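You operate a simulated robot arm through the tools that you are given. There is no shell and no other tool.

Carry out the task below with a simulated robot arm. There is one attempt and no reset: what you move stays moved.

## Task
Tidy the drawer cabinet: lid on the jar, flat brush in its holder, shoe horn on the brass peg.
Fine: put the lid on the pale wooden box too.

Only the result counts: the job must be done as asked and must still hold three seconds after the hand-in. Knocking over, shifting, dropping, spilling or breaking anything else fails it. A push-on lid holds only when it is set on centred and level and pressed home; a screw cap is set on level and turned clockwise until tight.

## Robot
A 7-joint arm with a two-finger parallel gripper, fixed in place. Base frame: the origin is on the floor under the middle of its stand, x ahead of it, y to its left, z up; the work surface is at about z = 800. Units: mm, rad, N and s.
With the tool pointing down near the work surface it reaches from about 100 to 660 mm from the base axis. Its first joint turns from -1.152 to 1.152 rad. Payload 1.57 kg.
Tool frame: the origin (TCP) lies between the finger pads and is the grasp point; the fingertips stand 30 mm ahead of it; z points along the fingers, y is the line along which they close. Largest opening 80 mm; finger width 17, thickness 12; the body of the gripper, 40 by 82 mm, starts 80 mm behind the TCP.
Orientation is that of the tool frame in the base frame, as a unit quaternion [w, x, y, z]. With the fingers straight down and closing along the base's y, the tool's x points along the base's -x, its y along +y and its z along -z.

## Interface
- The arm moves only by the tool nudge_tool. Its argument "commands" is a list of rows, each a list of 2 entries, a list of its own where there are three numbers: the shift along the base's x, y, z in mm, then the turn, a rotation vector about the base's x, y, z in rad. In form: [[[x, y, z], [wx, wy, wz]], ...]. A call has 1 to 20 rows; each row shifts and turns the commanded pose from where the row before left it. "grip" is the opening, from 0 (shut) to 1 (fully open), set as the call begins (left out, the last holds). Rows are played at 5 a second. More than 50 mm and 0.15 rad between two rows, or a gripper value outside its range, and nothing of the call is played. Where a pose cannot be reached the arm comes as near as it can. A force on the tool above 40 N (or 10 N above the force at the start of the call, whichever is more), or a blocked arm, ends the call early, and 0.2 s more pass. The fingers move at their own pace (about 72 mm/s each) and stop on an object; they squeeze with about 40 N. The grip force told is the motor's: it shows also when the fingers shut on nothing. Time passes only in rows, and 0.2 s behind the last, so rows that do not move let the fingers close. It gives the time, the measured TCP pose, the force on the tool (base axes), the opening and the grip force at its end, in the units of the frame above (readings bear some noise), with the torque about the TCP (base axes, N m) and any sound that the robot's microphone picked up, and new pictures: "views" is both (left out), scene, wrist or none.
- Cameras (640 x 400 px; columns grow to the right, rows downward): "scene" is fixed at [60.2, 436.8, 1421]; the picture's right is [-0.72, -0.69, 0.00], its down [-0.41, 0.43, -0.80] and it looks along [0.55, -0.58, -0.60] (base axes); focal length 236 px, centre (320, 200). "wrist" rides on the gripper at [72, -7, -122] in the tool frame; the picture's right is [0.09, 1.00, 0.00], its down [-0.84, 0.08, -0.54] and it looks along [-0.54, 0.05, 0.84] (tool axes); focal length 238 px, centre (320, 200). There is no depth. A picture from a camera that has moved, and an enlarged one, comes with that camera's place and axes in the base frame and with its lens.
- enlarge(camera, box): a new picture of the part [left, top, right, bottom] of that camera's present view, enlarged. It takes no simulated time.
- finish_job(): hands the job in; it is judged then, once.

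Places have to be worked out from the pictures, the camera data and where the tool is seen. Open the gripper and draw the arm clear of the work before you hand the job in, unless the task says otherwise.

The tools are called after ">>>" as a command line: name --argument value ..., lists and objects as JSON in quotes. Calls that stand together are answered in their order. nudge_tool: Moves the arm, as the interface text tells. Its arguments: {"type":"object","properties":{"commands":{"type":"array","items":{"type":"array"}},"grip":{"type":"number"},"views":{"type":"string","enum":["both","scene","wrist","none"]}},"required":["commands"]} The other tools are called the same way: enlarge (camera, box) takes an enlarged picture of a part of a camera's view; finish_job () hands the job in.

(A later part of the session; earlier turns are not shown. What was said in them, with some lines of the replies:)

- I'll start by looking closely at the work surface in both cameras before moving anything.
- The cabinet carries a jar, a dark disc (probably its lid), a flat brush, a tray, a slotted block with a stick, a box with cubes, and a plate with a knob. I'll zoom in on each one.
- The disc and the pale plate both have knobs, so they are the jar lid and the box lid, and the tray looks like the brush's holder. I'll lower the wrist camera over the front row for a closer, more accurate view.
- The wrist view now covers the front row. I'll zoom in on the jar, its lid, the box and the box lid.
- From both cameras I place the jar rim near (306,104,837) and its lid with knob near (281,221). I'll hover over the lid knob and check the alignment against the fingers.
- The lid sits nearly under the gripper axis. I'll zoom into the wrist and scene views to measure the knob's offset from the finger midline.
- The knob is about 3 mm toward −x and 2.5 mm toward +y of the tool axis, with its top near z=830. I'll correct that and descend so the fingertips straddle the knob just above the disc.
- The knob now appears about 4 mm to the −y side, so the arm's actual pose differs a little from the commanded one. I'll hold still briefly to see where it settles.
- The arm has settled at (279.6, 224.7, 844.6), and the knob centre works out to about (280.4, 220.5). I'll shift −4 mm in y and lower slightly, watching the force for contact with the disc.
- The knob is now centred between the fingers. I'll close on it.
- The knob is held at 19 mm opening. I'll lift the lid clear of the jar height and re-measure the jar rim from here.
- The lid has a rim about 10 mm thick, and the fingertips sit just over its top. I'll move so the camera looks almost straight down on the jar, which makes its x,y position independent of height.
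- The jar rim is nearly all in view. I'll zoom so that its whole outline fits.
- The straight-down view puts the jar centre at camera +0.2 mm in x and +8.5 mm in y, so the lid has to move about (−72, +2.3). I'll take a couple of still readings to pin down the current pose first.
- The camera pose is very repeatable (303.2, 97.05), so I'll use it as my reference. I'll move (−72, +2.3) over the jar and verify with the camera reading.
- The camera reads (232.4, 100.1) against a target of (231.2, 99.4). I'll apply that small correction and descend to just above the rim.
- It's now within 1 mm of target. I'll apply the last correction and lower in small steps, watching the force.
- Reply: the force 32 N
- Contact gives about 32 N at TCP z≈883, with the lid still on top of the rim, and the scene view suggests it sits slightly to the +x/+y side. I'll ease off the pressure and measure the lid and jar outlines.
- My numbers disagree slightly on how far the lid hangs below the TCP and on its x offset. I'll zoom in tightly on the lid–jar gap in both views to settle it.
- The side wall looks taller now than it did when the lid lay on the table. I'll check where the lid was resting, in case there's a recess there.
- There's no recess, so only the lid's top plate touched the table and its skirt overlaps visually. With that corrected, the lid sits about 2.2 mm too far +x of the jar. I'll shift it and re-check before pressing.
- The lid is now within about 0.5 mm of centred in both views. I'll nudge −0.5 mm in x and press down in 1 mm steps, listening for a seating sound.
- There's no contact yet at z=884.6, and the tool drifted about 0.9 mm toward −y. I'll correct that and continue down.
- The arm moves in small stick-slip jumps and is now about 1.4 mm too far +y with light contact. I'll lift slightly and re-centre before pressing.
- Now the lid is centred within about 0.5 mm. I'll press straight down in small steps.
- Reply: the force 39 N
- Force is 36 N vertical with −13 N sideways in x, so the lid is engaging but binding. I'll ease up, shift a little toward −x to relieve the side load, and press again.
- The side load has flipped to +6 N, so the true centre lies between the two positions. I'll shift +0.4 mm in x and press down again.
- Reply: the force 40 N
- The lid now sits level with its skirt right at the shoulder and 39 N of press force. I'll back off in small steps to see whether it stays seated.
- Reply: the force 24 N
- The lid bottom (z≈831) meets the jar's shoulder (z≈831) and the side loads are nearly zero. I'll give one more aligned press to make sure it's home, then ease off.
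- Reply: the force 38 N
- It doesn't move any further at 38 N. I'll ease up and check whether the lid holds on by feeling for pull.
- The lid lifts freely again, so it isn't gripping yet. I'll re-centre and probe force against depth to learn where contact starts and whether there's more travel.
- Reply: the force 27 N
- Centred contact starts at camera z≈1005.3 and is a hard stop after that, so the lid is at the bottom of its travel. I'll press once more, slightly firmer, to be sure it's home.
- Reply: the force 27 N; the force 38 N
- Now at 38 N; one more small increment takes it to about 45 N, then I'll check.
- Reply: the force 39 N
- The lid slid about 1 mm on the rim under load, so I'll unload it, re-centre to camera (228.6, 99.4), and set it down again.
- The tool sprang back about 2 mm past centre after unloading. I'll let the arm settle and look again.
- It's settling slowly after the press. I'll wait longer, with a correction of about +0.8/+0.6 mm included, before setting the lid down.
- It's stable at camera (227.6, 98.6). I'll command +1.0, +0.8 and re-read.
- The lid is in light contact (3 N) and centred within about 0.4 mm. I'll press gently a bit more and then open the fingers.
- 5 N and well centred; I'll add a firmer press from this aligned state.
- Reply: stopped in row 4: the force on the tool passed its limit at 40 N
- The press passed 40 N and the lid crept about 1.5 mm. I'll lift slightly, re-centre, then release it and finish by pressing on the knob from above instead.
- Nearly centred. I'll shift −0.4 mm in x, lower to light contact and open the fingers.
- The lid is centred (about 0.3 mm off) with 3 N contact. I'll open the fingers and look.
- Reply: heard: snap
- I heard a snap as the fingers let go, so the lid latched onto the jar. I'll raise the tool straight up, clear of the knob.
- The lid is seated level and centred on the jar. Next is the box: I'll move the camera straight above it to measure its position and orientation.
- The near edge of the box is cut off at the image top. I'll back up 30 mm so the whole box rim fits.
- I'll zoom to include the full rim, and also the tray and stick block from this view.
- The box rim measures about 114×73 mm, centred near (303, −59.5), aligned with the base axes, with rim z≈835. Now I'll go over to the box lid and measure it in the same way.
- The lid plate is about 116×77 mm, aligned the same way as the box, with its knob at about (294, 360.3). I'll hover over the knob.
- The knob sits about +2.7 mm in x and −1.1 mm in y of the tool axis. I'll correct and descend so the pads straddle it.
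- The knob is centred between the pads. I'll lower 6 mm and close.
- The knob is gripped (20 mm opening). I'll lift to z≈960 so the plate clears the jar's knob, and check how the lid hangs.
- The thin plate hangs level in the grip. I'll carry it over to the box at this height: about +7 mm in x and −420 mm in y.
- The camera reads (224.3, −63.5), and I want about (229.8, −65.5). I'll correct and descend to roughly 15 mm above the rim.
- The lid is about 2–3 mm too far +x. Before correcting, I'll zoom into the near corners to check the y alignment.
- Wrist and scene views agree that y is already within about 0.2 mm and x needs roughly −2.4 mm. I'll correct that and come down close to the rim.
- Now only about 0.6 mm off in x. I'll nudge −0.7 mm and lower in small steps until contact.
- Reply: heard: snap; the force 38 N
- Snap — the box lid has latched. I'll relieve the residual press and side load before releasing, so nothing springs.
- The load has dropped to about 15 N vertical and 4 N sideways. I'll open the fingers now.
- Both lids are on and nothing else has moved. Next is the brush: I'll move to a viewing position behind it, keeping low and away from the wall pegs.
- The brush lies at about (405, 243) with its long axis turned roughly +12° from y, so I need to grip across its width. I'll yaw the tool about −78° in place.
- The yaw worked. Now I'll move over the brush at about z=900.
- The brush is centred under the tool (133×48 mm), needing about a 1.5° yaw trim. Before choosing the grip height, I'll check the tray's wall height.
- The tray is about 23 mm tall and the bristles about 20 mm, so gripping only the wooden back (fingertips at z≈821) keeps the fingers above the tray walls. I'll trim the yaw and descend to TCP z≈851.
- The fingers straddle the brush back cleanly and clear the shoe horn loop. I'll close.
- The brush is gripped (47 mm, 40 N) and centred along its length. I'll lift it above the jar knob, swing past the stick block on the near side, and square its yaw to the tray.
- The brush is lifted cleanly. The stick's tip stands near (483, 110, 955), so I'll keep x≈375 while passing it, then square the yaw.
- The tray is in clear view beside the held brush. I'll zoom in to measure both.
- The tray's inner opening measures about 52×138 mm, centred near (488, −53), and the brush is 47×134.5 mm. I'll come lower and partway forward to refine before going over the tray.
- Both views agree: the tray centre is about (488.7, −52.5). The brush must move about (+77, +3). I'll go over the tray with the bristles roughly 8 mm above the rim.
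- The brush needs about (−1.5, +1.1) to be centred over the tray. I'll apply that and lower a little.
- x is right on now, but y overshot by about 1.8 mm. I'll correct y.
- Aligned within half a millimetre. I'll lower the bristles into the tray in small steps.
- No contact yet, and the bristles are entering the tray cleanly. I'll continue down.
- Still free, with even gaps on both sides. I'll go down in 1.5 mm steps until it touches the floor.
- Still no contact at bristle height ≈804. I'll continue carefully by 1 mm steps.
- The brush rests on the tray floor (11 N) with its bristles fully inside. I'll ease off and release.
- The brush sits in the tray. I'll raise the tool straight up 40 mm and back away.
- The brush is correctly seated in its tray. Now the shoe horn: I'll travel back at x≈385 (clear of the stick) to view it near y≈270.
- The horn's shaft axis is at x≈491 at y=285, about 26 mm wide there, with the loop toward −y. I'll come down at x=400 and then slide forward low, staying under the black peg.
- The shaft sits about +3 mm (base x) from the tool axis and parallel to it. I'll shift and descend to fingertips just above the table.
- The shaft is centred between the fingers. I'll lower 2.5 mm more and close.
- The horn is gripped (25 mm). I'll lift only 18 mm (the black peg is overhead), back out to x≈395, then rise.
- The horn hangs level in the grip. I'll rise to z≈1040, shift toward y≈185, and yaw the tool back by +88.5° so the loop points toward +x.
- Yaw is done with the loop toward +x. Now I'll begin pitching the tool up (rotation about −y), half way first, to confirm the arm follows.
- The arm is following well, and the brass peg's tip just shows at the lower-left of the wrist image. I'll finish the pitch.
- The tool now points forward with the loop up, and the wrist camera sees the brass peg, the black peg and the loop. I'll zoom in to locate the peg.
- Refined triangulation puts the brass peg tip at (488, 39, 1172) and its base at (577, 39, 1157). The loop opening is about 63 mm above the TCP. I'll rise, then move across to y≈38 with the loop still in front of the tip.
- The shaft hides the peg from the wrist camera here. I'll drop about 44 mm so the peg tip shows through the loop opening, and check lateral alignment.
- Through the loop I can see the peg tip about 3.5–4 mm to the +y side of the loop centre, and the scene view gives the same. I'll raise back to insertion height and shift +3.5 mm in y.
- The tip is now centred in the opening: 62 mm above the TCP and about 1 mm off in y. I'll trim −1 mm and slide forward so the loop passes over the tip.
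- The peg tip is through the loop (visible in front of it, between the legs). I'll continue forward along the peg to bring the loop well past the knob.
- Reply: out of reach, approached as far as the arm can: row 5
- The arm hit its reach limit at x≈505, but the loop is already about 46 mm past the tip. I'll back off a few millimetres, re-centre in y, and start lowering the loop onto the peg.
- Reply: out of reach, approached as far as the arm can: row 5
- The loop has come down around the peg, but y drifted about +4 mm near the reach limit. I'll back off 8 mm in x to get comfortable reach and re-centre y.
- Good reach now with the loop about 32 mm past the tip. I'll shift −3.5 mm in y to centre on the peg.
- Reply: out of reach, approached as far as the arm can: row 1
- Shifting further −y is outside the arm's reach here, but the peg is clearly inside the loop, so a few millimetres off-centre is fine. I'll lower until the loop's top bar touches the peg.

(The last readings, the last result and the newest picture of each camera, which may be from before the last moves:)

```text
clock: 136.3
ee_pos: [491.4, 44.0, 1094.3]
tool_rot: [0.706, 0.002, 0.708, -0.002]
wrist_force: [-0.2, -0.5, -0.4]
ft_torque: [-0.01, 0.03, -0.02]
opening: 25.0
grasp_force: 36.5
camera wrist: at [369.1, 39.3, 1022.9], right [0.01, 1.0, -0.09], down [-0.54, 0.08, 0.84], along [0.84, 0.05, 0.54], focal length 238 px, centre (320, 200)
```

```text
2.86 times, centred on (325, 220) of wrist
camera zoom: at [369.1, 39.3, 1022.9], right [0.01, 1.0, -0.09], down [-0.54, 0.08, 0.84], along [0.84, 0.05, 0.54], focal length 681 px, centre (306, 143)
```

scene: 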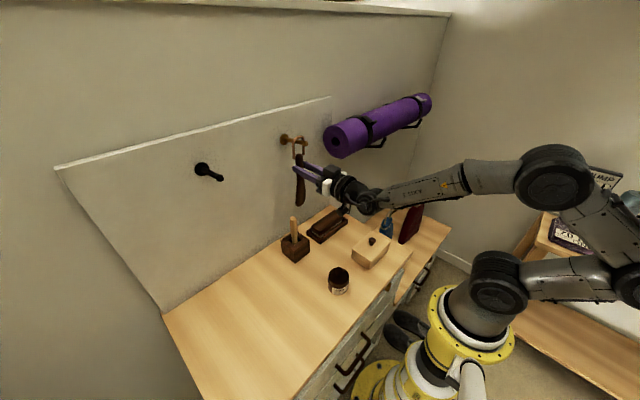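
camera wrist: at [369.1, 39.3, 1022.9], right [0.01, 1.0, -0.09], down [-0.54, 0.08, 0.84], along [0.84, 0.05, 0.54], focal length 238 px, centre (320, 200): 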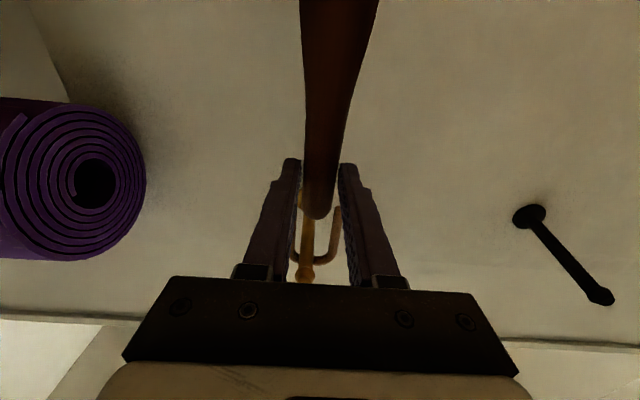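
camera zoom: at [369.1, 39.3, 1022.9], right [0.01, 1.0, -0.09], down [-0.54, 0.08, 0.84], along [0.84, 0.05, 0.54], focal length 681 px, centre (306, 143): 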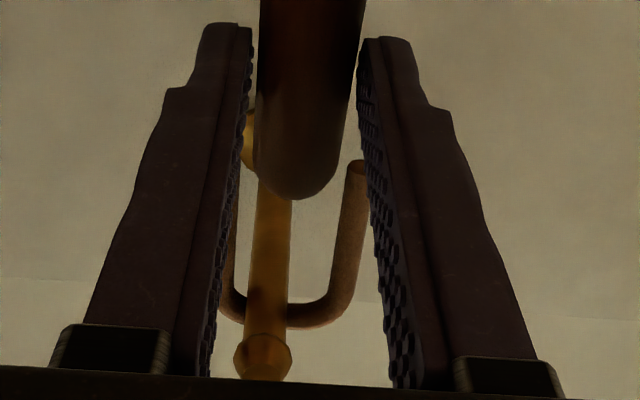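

The gap to the peg is nearly closed. I'll continue in 1 mm steps until I feel contact.

>>> nudge_tool --commands '[[[0, 0, -1], [0, 0, 0]], [[0, 0, -1], [0, 0, 0]], [[0, 0, -1], [0, 0, 0]], [[0, 0, 0], [0, 0, 0]], [[0, 0, 0], [0, 0, 0]]]' --grip 0 --views "wrist"

>>> enlarge --camera "scene" --box '[270, 120, 320, 170]'

```text
clock: 137.5
ee_pos: [490.2, 45.2, 1093.6]
tool_rot: [0.708, 0.003, 0.707, -0.002]
wrist_force: [2.4, -0.7, 6.6]
ft_torque: [-0.03, 0.05, -0.01]
opening: 24.7
grasp_force: 36.1
out of reach, approached as far as the arm can: row 1
camera wrist: at [368.7, 40.2, 1021.7], right [0.0, 1.0, -0.09], down [-0.54, 0.08, 0.84], along [0.84, 0.05, 0.54], focal length 238 px, centre (320, 200)
```

wrist: 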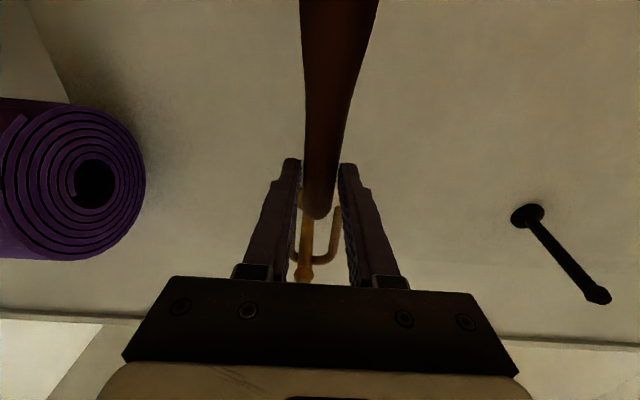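

```text
8.00 times, centred on (295, 145) of scene
camera zoom: at [60.1, 436.8, 1421.0], right [-0.72, -0.69, 0.0], down [-0.41, 0.43, -0.8], along [0.55, -0.58, -0.6], focal length 1888 px, centre (520, 640)
```

zoom: 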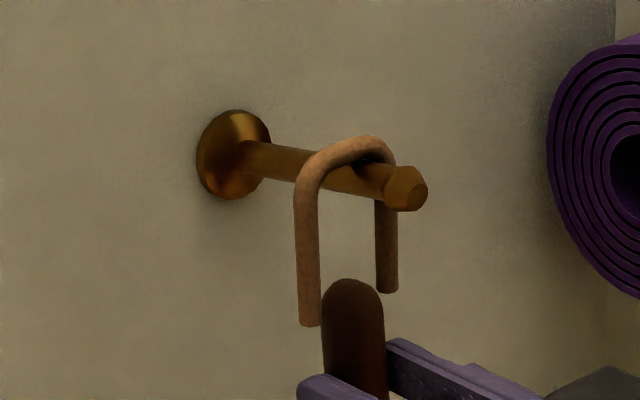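

Contact at 6.6 N: the loop bar is resting on the brass peg. I'll open the fingers fully.

>>> nudge_tool --commands '[[[0, 0, 0], [0, 0, 0]], [[0, 0, 0], [0, 0, 0]], [[0, 0, 0], [0, 0, 0]], [[0, 0, 0], [0, 0, 0]], [[0, 0, 0], [0, 0, 0]]]' --grip 1

>>> enlarge --camera "scene" --box '[250, 110, 350, 210]'

>>> enlarge --camera "wrist" --box '[230, 0, 430, 290]'

```text
clock: 138.7
ee_pos: [489.8, 46.1, 1091.8]
tool_rot: [0.707, 0.002, 0.707, -0.001]
wrist_force: [0.5, 0.0, 0.9]
ft_torque: [0.0, 0.0, 0.03]
opening: 80.0
grasp_force: 0.0
camera wrist: at [368.3, 40.2, 1020.4], right [0.0, 1.0, -0.09], down [-0.54, 0.08, 0.84], along [0.84, 0.05, 0.54], focal length 238 px, centre (320, 200)
```

scene: 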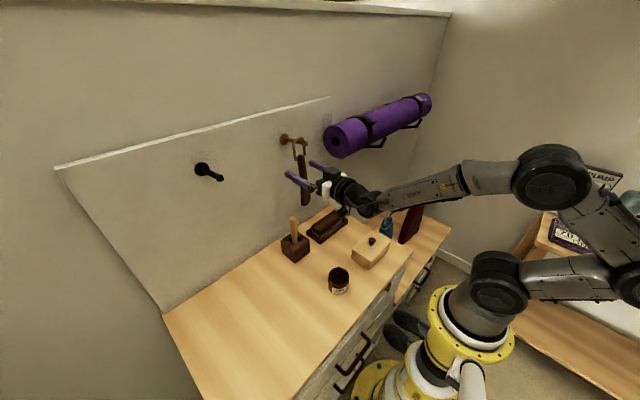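
wrist: 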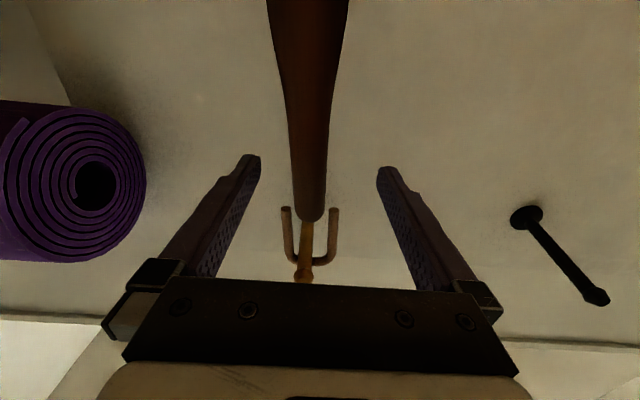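

```text
4.00 times, centred on (300, 160) of scene
camera zoom: at [60.2, 436.8, 1421.0], right [-0.72, -0.69, 0.0], down [-0.41, 0.43, -0.8], along [0.55, -0.58, -0.6], focal length 944 px, centre (400, 360)
```

zoom: 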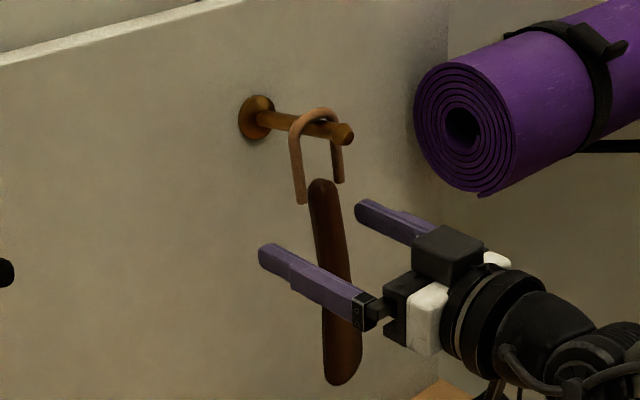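

```text
1.38 times, centred on (330, 145) of wrist
camera zoom: at [368.3, 40.2, 1020.4], right [0.0, 1.0, -0.09], down [-0.54, 0.08, 0.84], along [0.84, 0.05, 0.54], focal length 329 px, centre (306, 276)
```

zoom: 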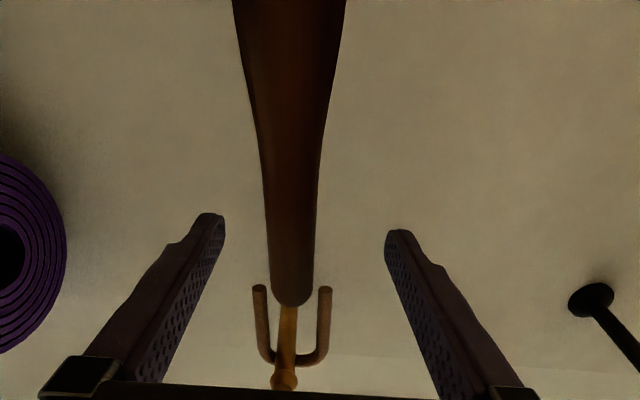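

The horn hangs on the brass peg by its loop. I'll let it settle a moment and then retreat straight back in −x.

>>> nudge_tool --commands '[[[0, 0, 0], [0, 0, 0]], [[0, 0, 0], [0, 0, 0]], [[0, 0, 0], [0, 0, 0]], [[0, 0, 0], [0, 0, 0]], [[-10, 0, 0], [0, 0, 0]], [[-20, 0, 0], [0, 0, 0]], [[-25, 0, 0], [0, 0, 0]], [[-30, 0, 0], [0, 0, 0]], [[-30, 0, 0], [0, 0, 0]], [[0, 0, 0], [0, 0, 0]], [[0, 0, 0], [0, 0, 0]]]' --grip 1

>>> enlarge --camera "scene" --box '[250, 110, 350, 210]'

```text
clock: 141.1
ee_pos: [372.6, 45.0, 1091.7]
tool_rot: [0.707, 0.0, 0.707, 0.001]
wrist_force: [-0.8, -0.3, 0.2]
ft_torque: [0.0, -0.03, -0.04]
opening: 80.0
grasp_force: 0.1
camera wrist: at [251.0, 38.6, 1019.9], right [0.0, 1.0, -0.09], down [-0.54, 0.08, 0.84], along [0.84, 0.05, 0.54], focal length 238 px, centre (320, 200)
```

scene: 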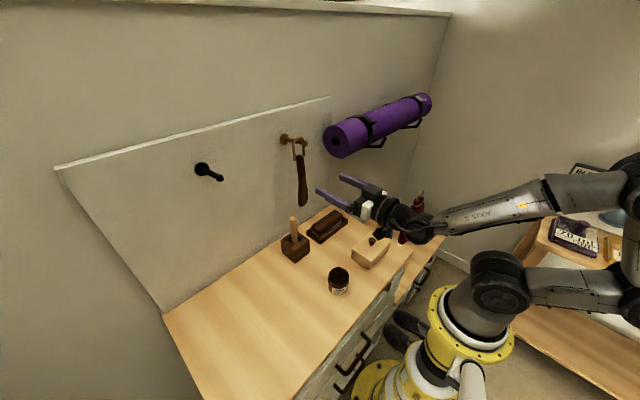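
wrist: 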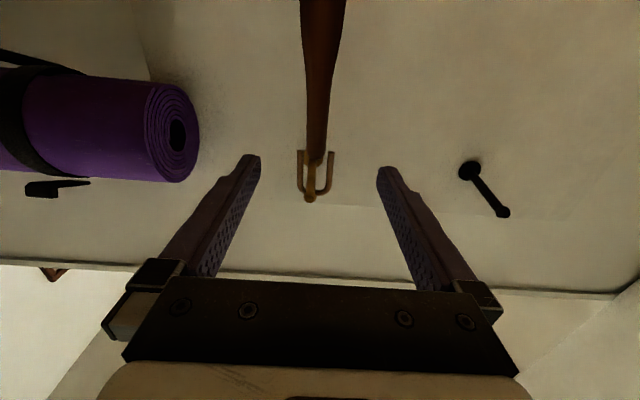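

```text
4.00 times, centred on (300, 160) of scene
camera zoom: at [60.2, 436.8, 1421.0], right [-0.72, -0.69, 0.0], down [-0.41, 0.43, -0.8], along [0.55, -0.58, -0.6], focal length 944 px, centre (400, 360)
```

zoom: 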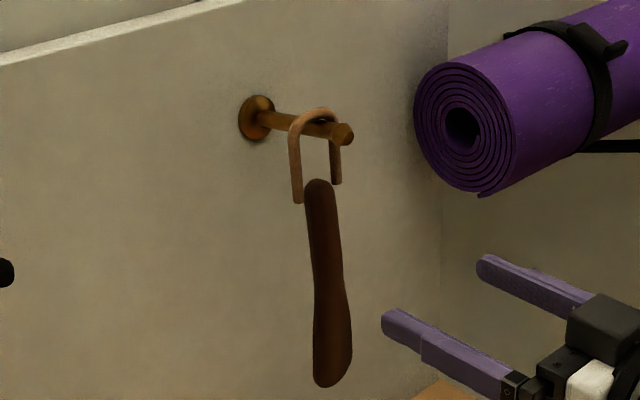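

The horn hangs freely. I'll draw the arm further back and up, clear of the work, and check that everything is stable.

>>> nudge_tool --commands '[[[-20, 5, 15], [0, 0, 0]], [[-20, 10, 20], [0, 0, 0]], [[-15, 10, 25], [0, 0, 0]], [[-10, 10, 25], [0, 0, 0]], [[0, 10, 25], [0, 0, 0]], [[0, 0, 0], [0, 0, 0]], [[0, 0, 0], [0, 0, 0]], [[0, 0, 0], [0, 0, 0]], [[0, 0, 0], [0, 0, 0]]]' --grip 1

>>> enlarge --camera "scene" --box '[250, 110, 350, 210]'

>>> enlarge --camera "scene" --box '[270, 195, 420, 305]'

```text
clock: 143.1
ee_pos: [310.1, 88.5, 1203.2]
tool_rot: [0.707, 0.0, 0.707, 0.0]
wrist_force: [0.6, 0.1, -0.5]
ft_torque: [0.04, -0.03, 0.01]
opening: 79.9
grasp_force: 0.1
camera wrist: at [187.9, 82.1, 1131.0], right [0.0, 1.0, -0.09], down [-0.54, 0.08, 0.84], along [0.84, 0.05, 0.54], focal length 238 px, centre (320, 200)
```

scene: 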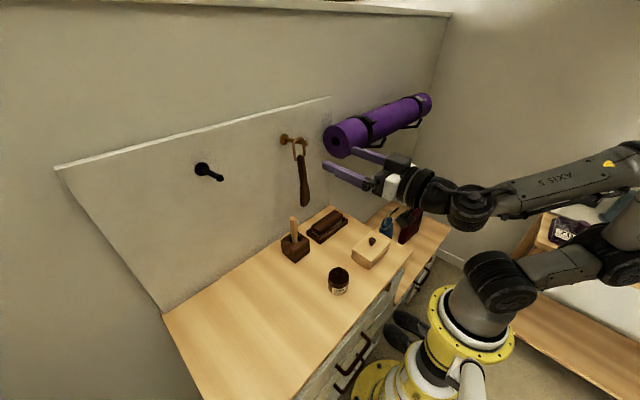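
wrist: 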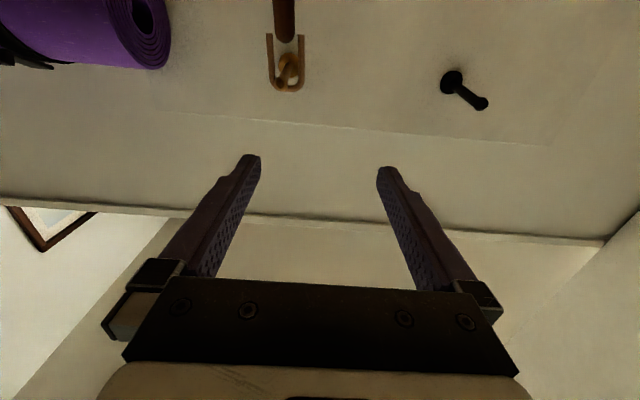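

```text
4.00 times, centred on (300, 160) of scene
camera zoom: at [60.2, 436.8, 1421.0], right [-0.72, -0.69, 0.0], down [-0.41, 0.43, -0.8], along [0.55, -0.58, -0.6], focal length 944 px, centre (400, 360)
```

zoom: 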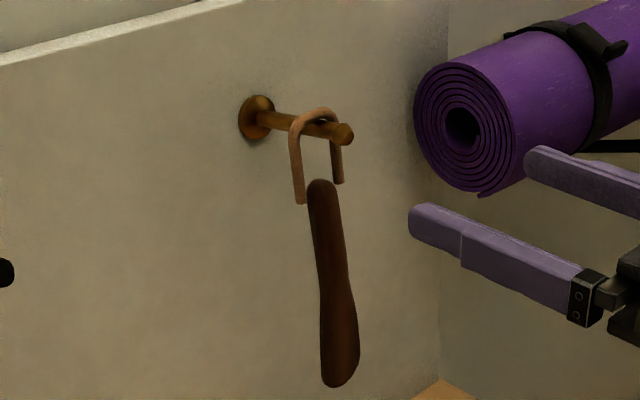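

```text
3.64 times, centred on (345, 250) of scene
camera zoom: at [60.2, 436.8, 1421.0], right [-0.72, -0.69, 0.0], down [-0.41, 0.43, -0.8], along [0.55, -0.58, -0.6], focal length 858 px, centre (229, 18)
```

zoom: 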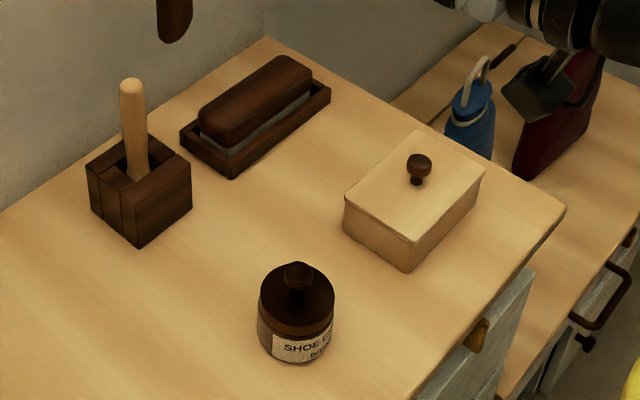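

All four items look right: the lids are seated, the brush is in its tray, and the horn is on the brass peg, swinging slightly. I'll wait a few seconds for it to settle and confirm.

>>> nudge_tool --commands '[[[0, 0, 0], [0, 0, 0]], [[0, 0, 0], [0, 0, 0]], [[0, 0, 0], [0, 0, 0]], [[0, 0, 0], [0, 0, 0]], [[0, 0, 0], [0, 0, 0]], [[0, 0, 0], [0, 0, 0]], [[0, 0, 0], [0, 0, 0]], [[0, 0, 0], [0, 0, 0]], [[0, 0, 0], [0, 0, 0]], [[0, 0, 0], [0, 0, 0]], [[0, 0, 0], [0, 0, 0]], [[0, 0, 0], [0, 0, 0]], [[0, 0, 0], [0, 0, 0]], [[0, 0, 0], [0, 0, 0]], [[0, 0, 0], [0, 0, 0]], [[0, 0, 0], [0, 0, 0]], [[0, 0, 0], [0, 0, 0]], [[0, 0, 0], [0, 0, 0]], [[0, 0, 0], [0, 0, 0]], [[0, 0, 0], [0, 0, 0]]]' --grip 1 --views "scene"

>>> enlarge --camera "scene" --box '[250, 110, 350, 210]'

>>> enlarge --camera "scene" --box '[310, 220, 410, 310]'

```text
clock: 147.3
ee_pos: [310.1, 87.4, 1203.4]
tool_rot: [0.707, 0.0, 0.708, 0.0]
wrist_force: [0.3, 0.1, -0.5]
ft_torque: [0.03, 0.02, -0.01]
opening: 80.1
grasp_force: 0.1
```

scene: 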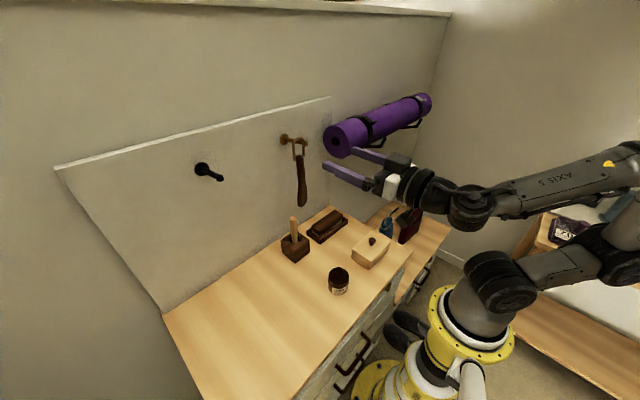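

```text
4.00 times, centred on (300, 160) of scene
camera zoom: at [60.2, 436.8, 1421.0], right [-0.72, -0.69, 0.0], down [-0.41, 0.43, -0.8], along [0.55, -0.58, -0.6], focal length 944 px, centre (400, 360)
```

zoom: 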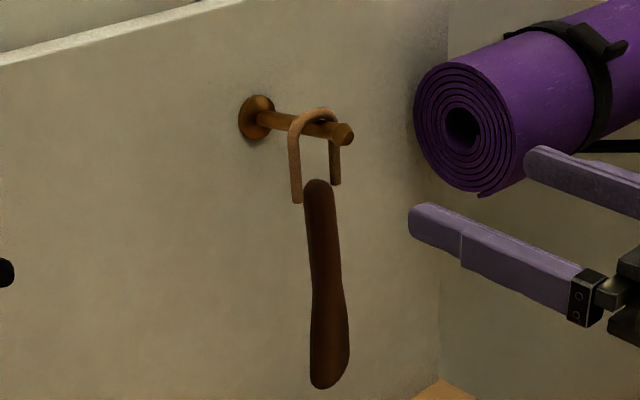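

```text
4.44 times, centred on (360, 265) of scene
camera zoom: at [60.2, 436.8, 1421.0], right [-0.72, -0.69, 0.0], down [-0.41, 0.43, -0.8], along [0.55, -0.58, -0.6], focal length 1049 px, centre (142, -89)
```

zoom: 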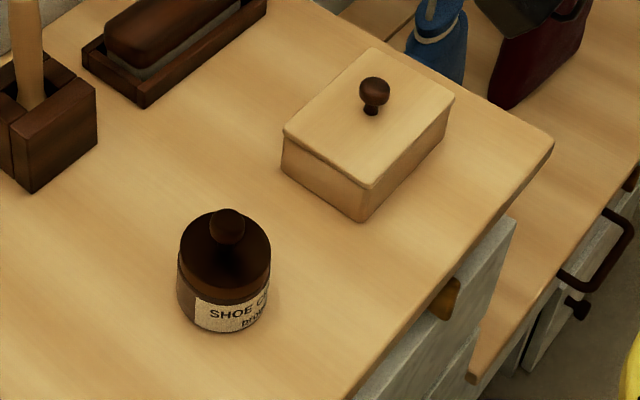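

The horn is still swaying a little on the peg. I'll wait a bit longer before handing in.

>>> nudge_tool --commands '[[[0, 0, 0], [0, 0, 0]], [[0, 0, 0], [0, 0, 0]], [[0, 0, 0], [0, 0, 0]], [[0, 0, 0], [0, 0, 0]], [[0, 0, 0], [0, 0, 0]], [[0, 0, 0], [0, 0, 0]], [[0, 0, 0], [0, 0, 0]], [[0, 0, 0], [0, 0, 0]], [[0, 0, 0], [0, 0, 0]], [[0, 0, 0], [0, 0, 0]], [[0, 0, 0], [0, 0, 0]], [[0, 0, 0], [0, 0, 0]], [[0, 0, 0], [0, 0, 0]], [[0, 0, 0], [0, 0, 0]], [[0, 0, 0], [0, 0, 0]], [[0, 0, 0], [0, 0, 0]], [[0, 0, 0], [0, 0, 0]], [[0, 0, 0], [0, 0, 0]], [[0, 0, 0], [0, 0, 0]], [[0, 0, 0], [0, 0, 0]]]' --grip 1 --views "none"

>>> nudge_tool --commands '[[[0, 0, 0], [0, 0, 0]], [[0, 0, 0], [0, 0, 0]], [[0, 0, 0], [0, 0, 0]], [[0, 0, 0], [0, 0, 0]], [[0, 0, 0], [0, 0, 0]], [[0, 0, 0], [0, 0, 0]], [[0, 0, 0], [0, 0, 0]], [[0, 0, 0], [0, 0, 0]], [[0, 0, 0], [0, 0, 0]], [[0, 0, 0], [0, 0, 0]], [[0, 0, 0], [0, 0, 0]], [[0, 0, 0], [0, 0, 0]], [[0, 0, 0], [0, 0, 0]], [[0, 0, 0], [0, 0, 0]], [[0, 0, 0], [0, 0, 0]], [[0, 0, 0], [0, 0, 0]], [[0, 0, 0], [0, 0, 0]], [[0, 0, 0], [0, 0, 0]], [[0, 0, 0], [0, 0, 0]], [[0, 0, 0], [0, 0, 0]]]' --grip 1 --views "scene"

>>> enlarge --camera "scene" --box '[250, 110, 350, 210]'

```text
clock: 151.5
ee_pos: [310.3, 88.6, 1203.1]
tool_rot: [0.706, 0.001, 0.708, 0.0]
wrist_force: [-0.1, -1.1, 0.6]
ft_torque: [0.0, -0.01, 0.0]
opening: 80.0
grasp_force: 0.1
```

```text
clock: 155.7
ee_pos: [310.0, 88.5, 1201.9]
tool_rot: [0.706, 0.0, 0.708, 0.0]
wrist_force: [0.2, 0.4, -0.1]
ft_torque: [-0.01, -0.02, 0.0]
opening: 79.8
grasp_force: 0.0
```

scene: 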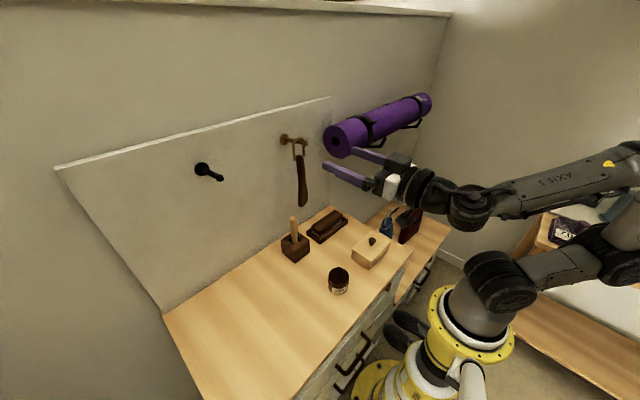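

```text
4.00 times, centred on (300, 160) of scene
camera zoom: at [60.2, 436.8, 1421.0], right [-0.72, -0.69, 0.0], down [-0.41, 0.43, -0.8], along [0.55, -0.58, -0.6], focal length 944 px, centre (400, 360)
```

zoom: 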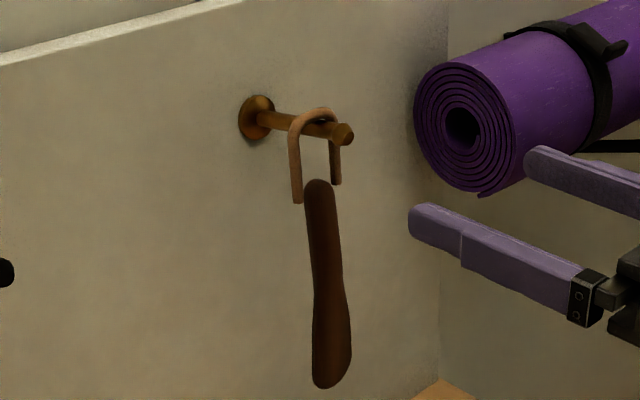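

The horn hangs steady on the brass peg, both lids are snapped on, the brush sits in its tray, nothing else has moved, and the open gripper is clear. I'm handing the job in.

>>> finish_job

```text
The job is handed in.
```

All four items are in place and the job is handed in; I haven't seen the judged result.

- **Jar lid:** set on centred and level, and it snapped home as I released it. I pressed it with up to about 40 N, and it crept a millimetre or so on the rim, so I re-centred it several times first.
- **Flat brush:** resting in the dark wooden tray, bristles down. I took the tray to be its holder because the brush fits it closely; the slotted block already holds a stick.
- **Shoe horn:** hanging by its loop on the brass peg. It swung a little after I let go, so I waited about 14 seconds; by then it hung steady.
- **Pale wooden box lid:** set on level, and it snapped home.

Nothing else on the cabinet appears to have moved or tipped. The gripper is open and drawn back clear of the work.
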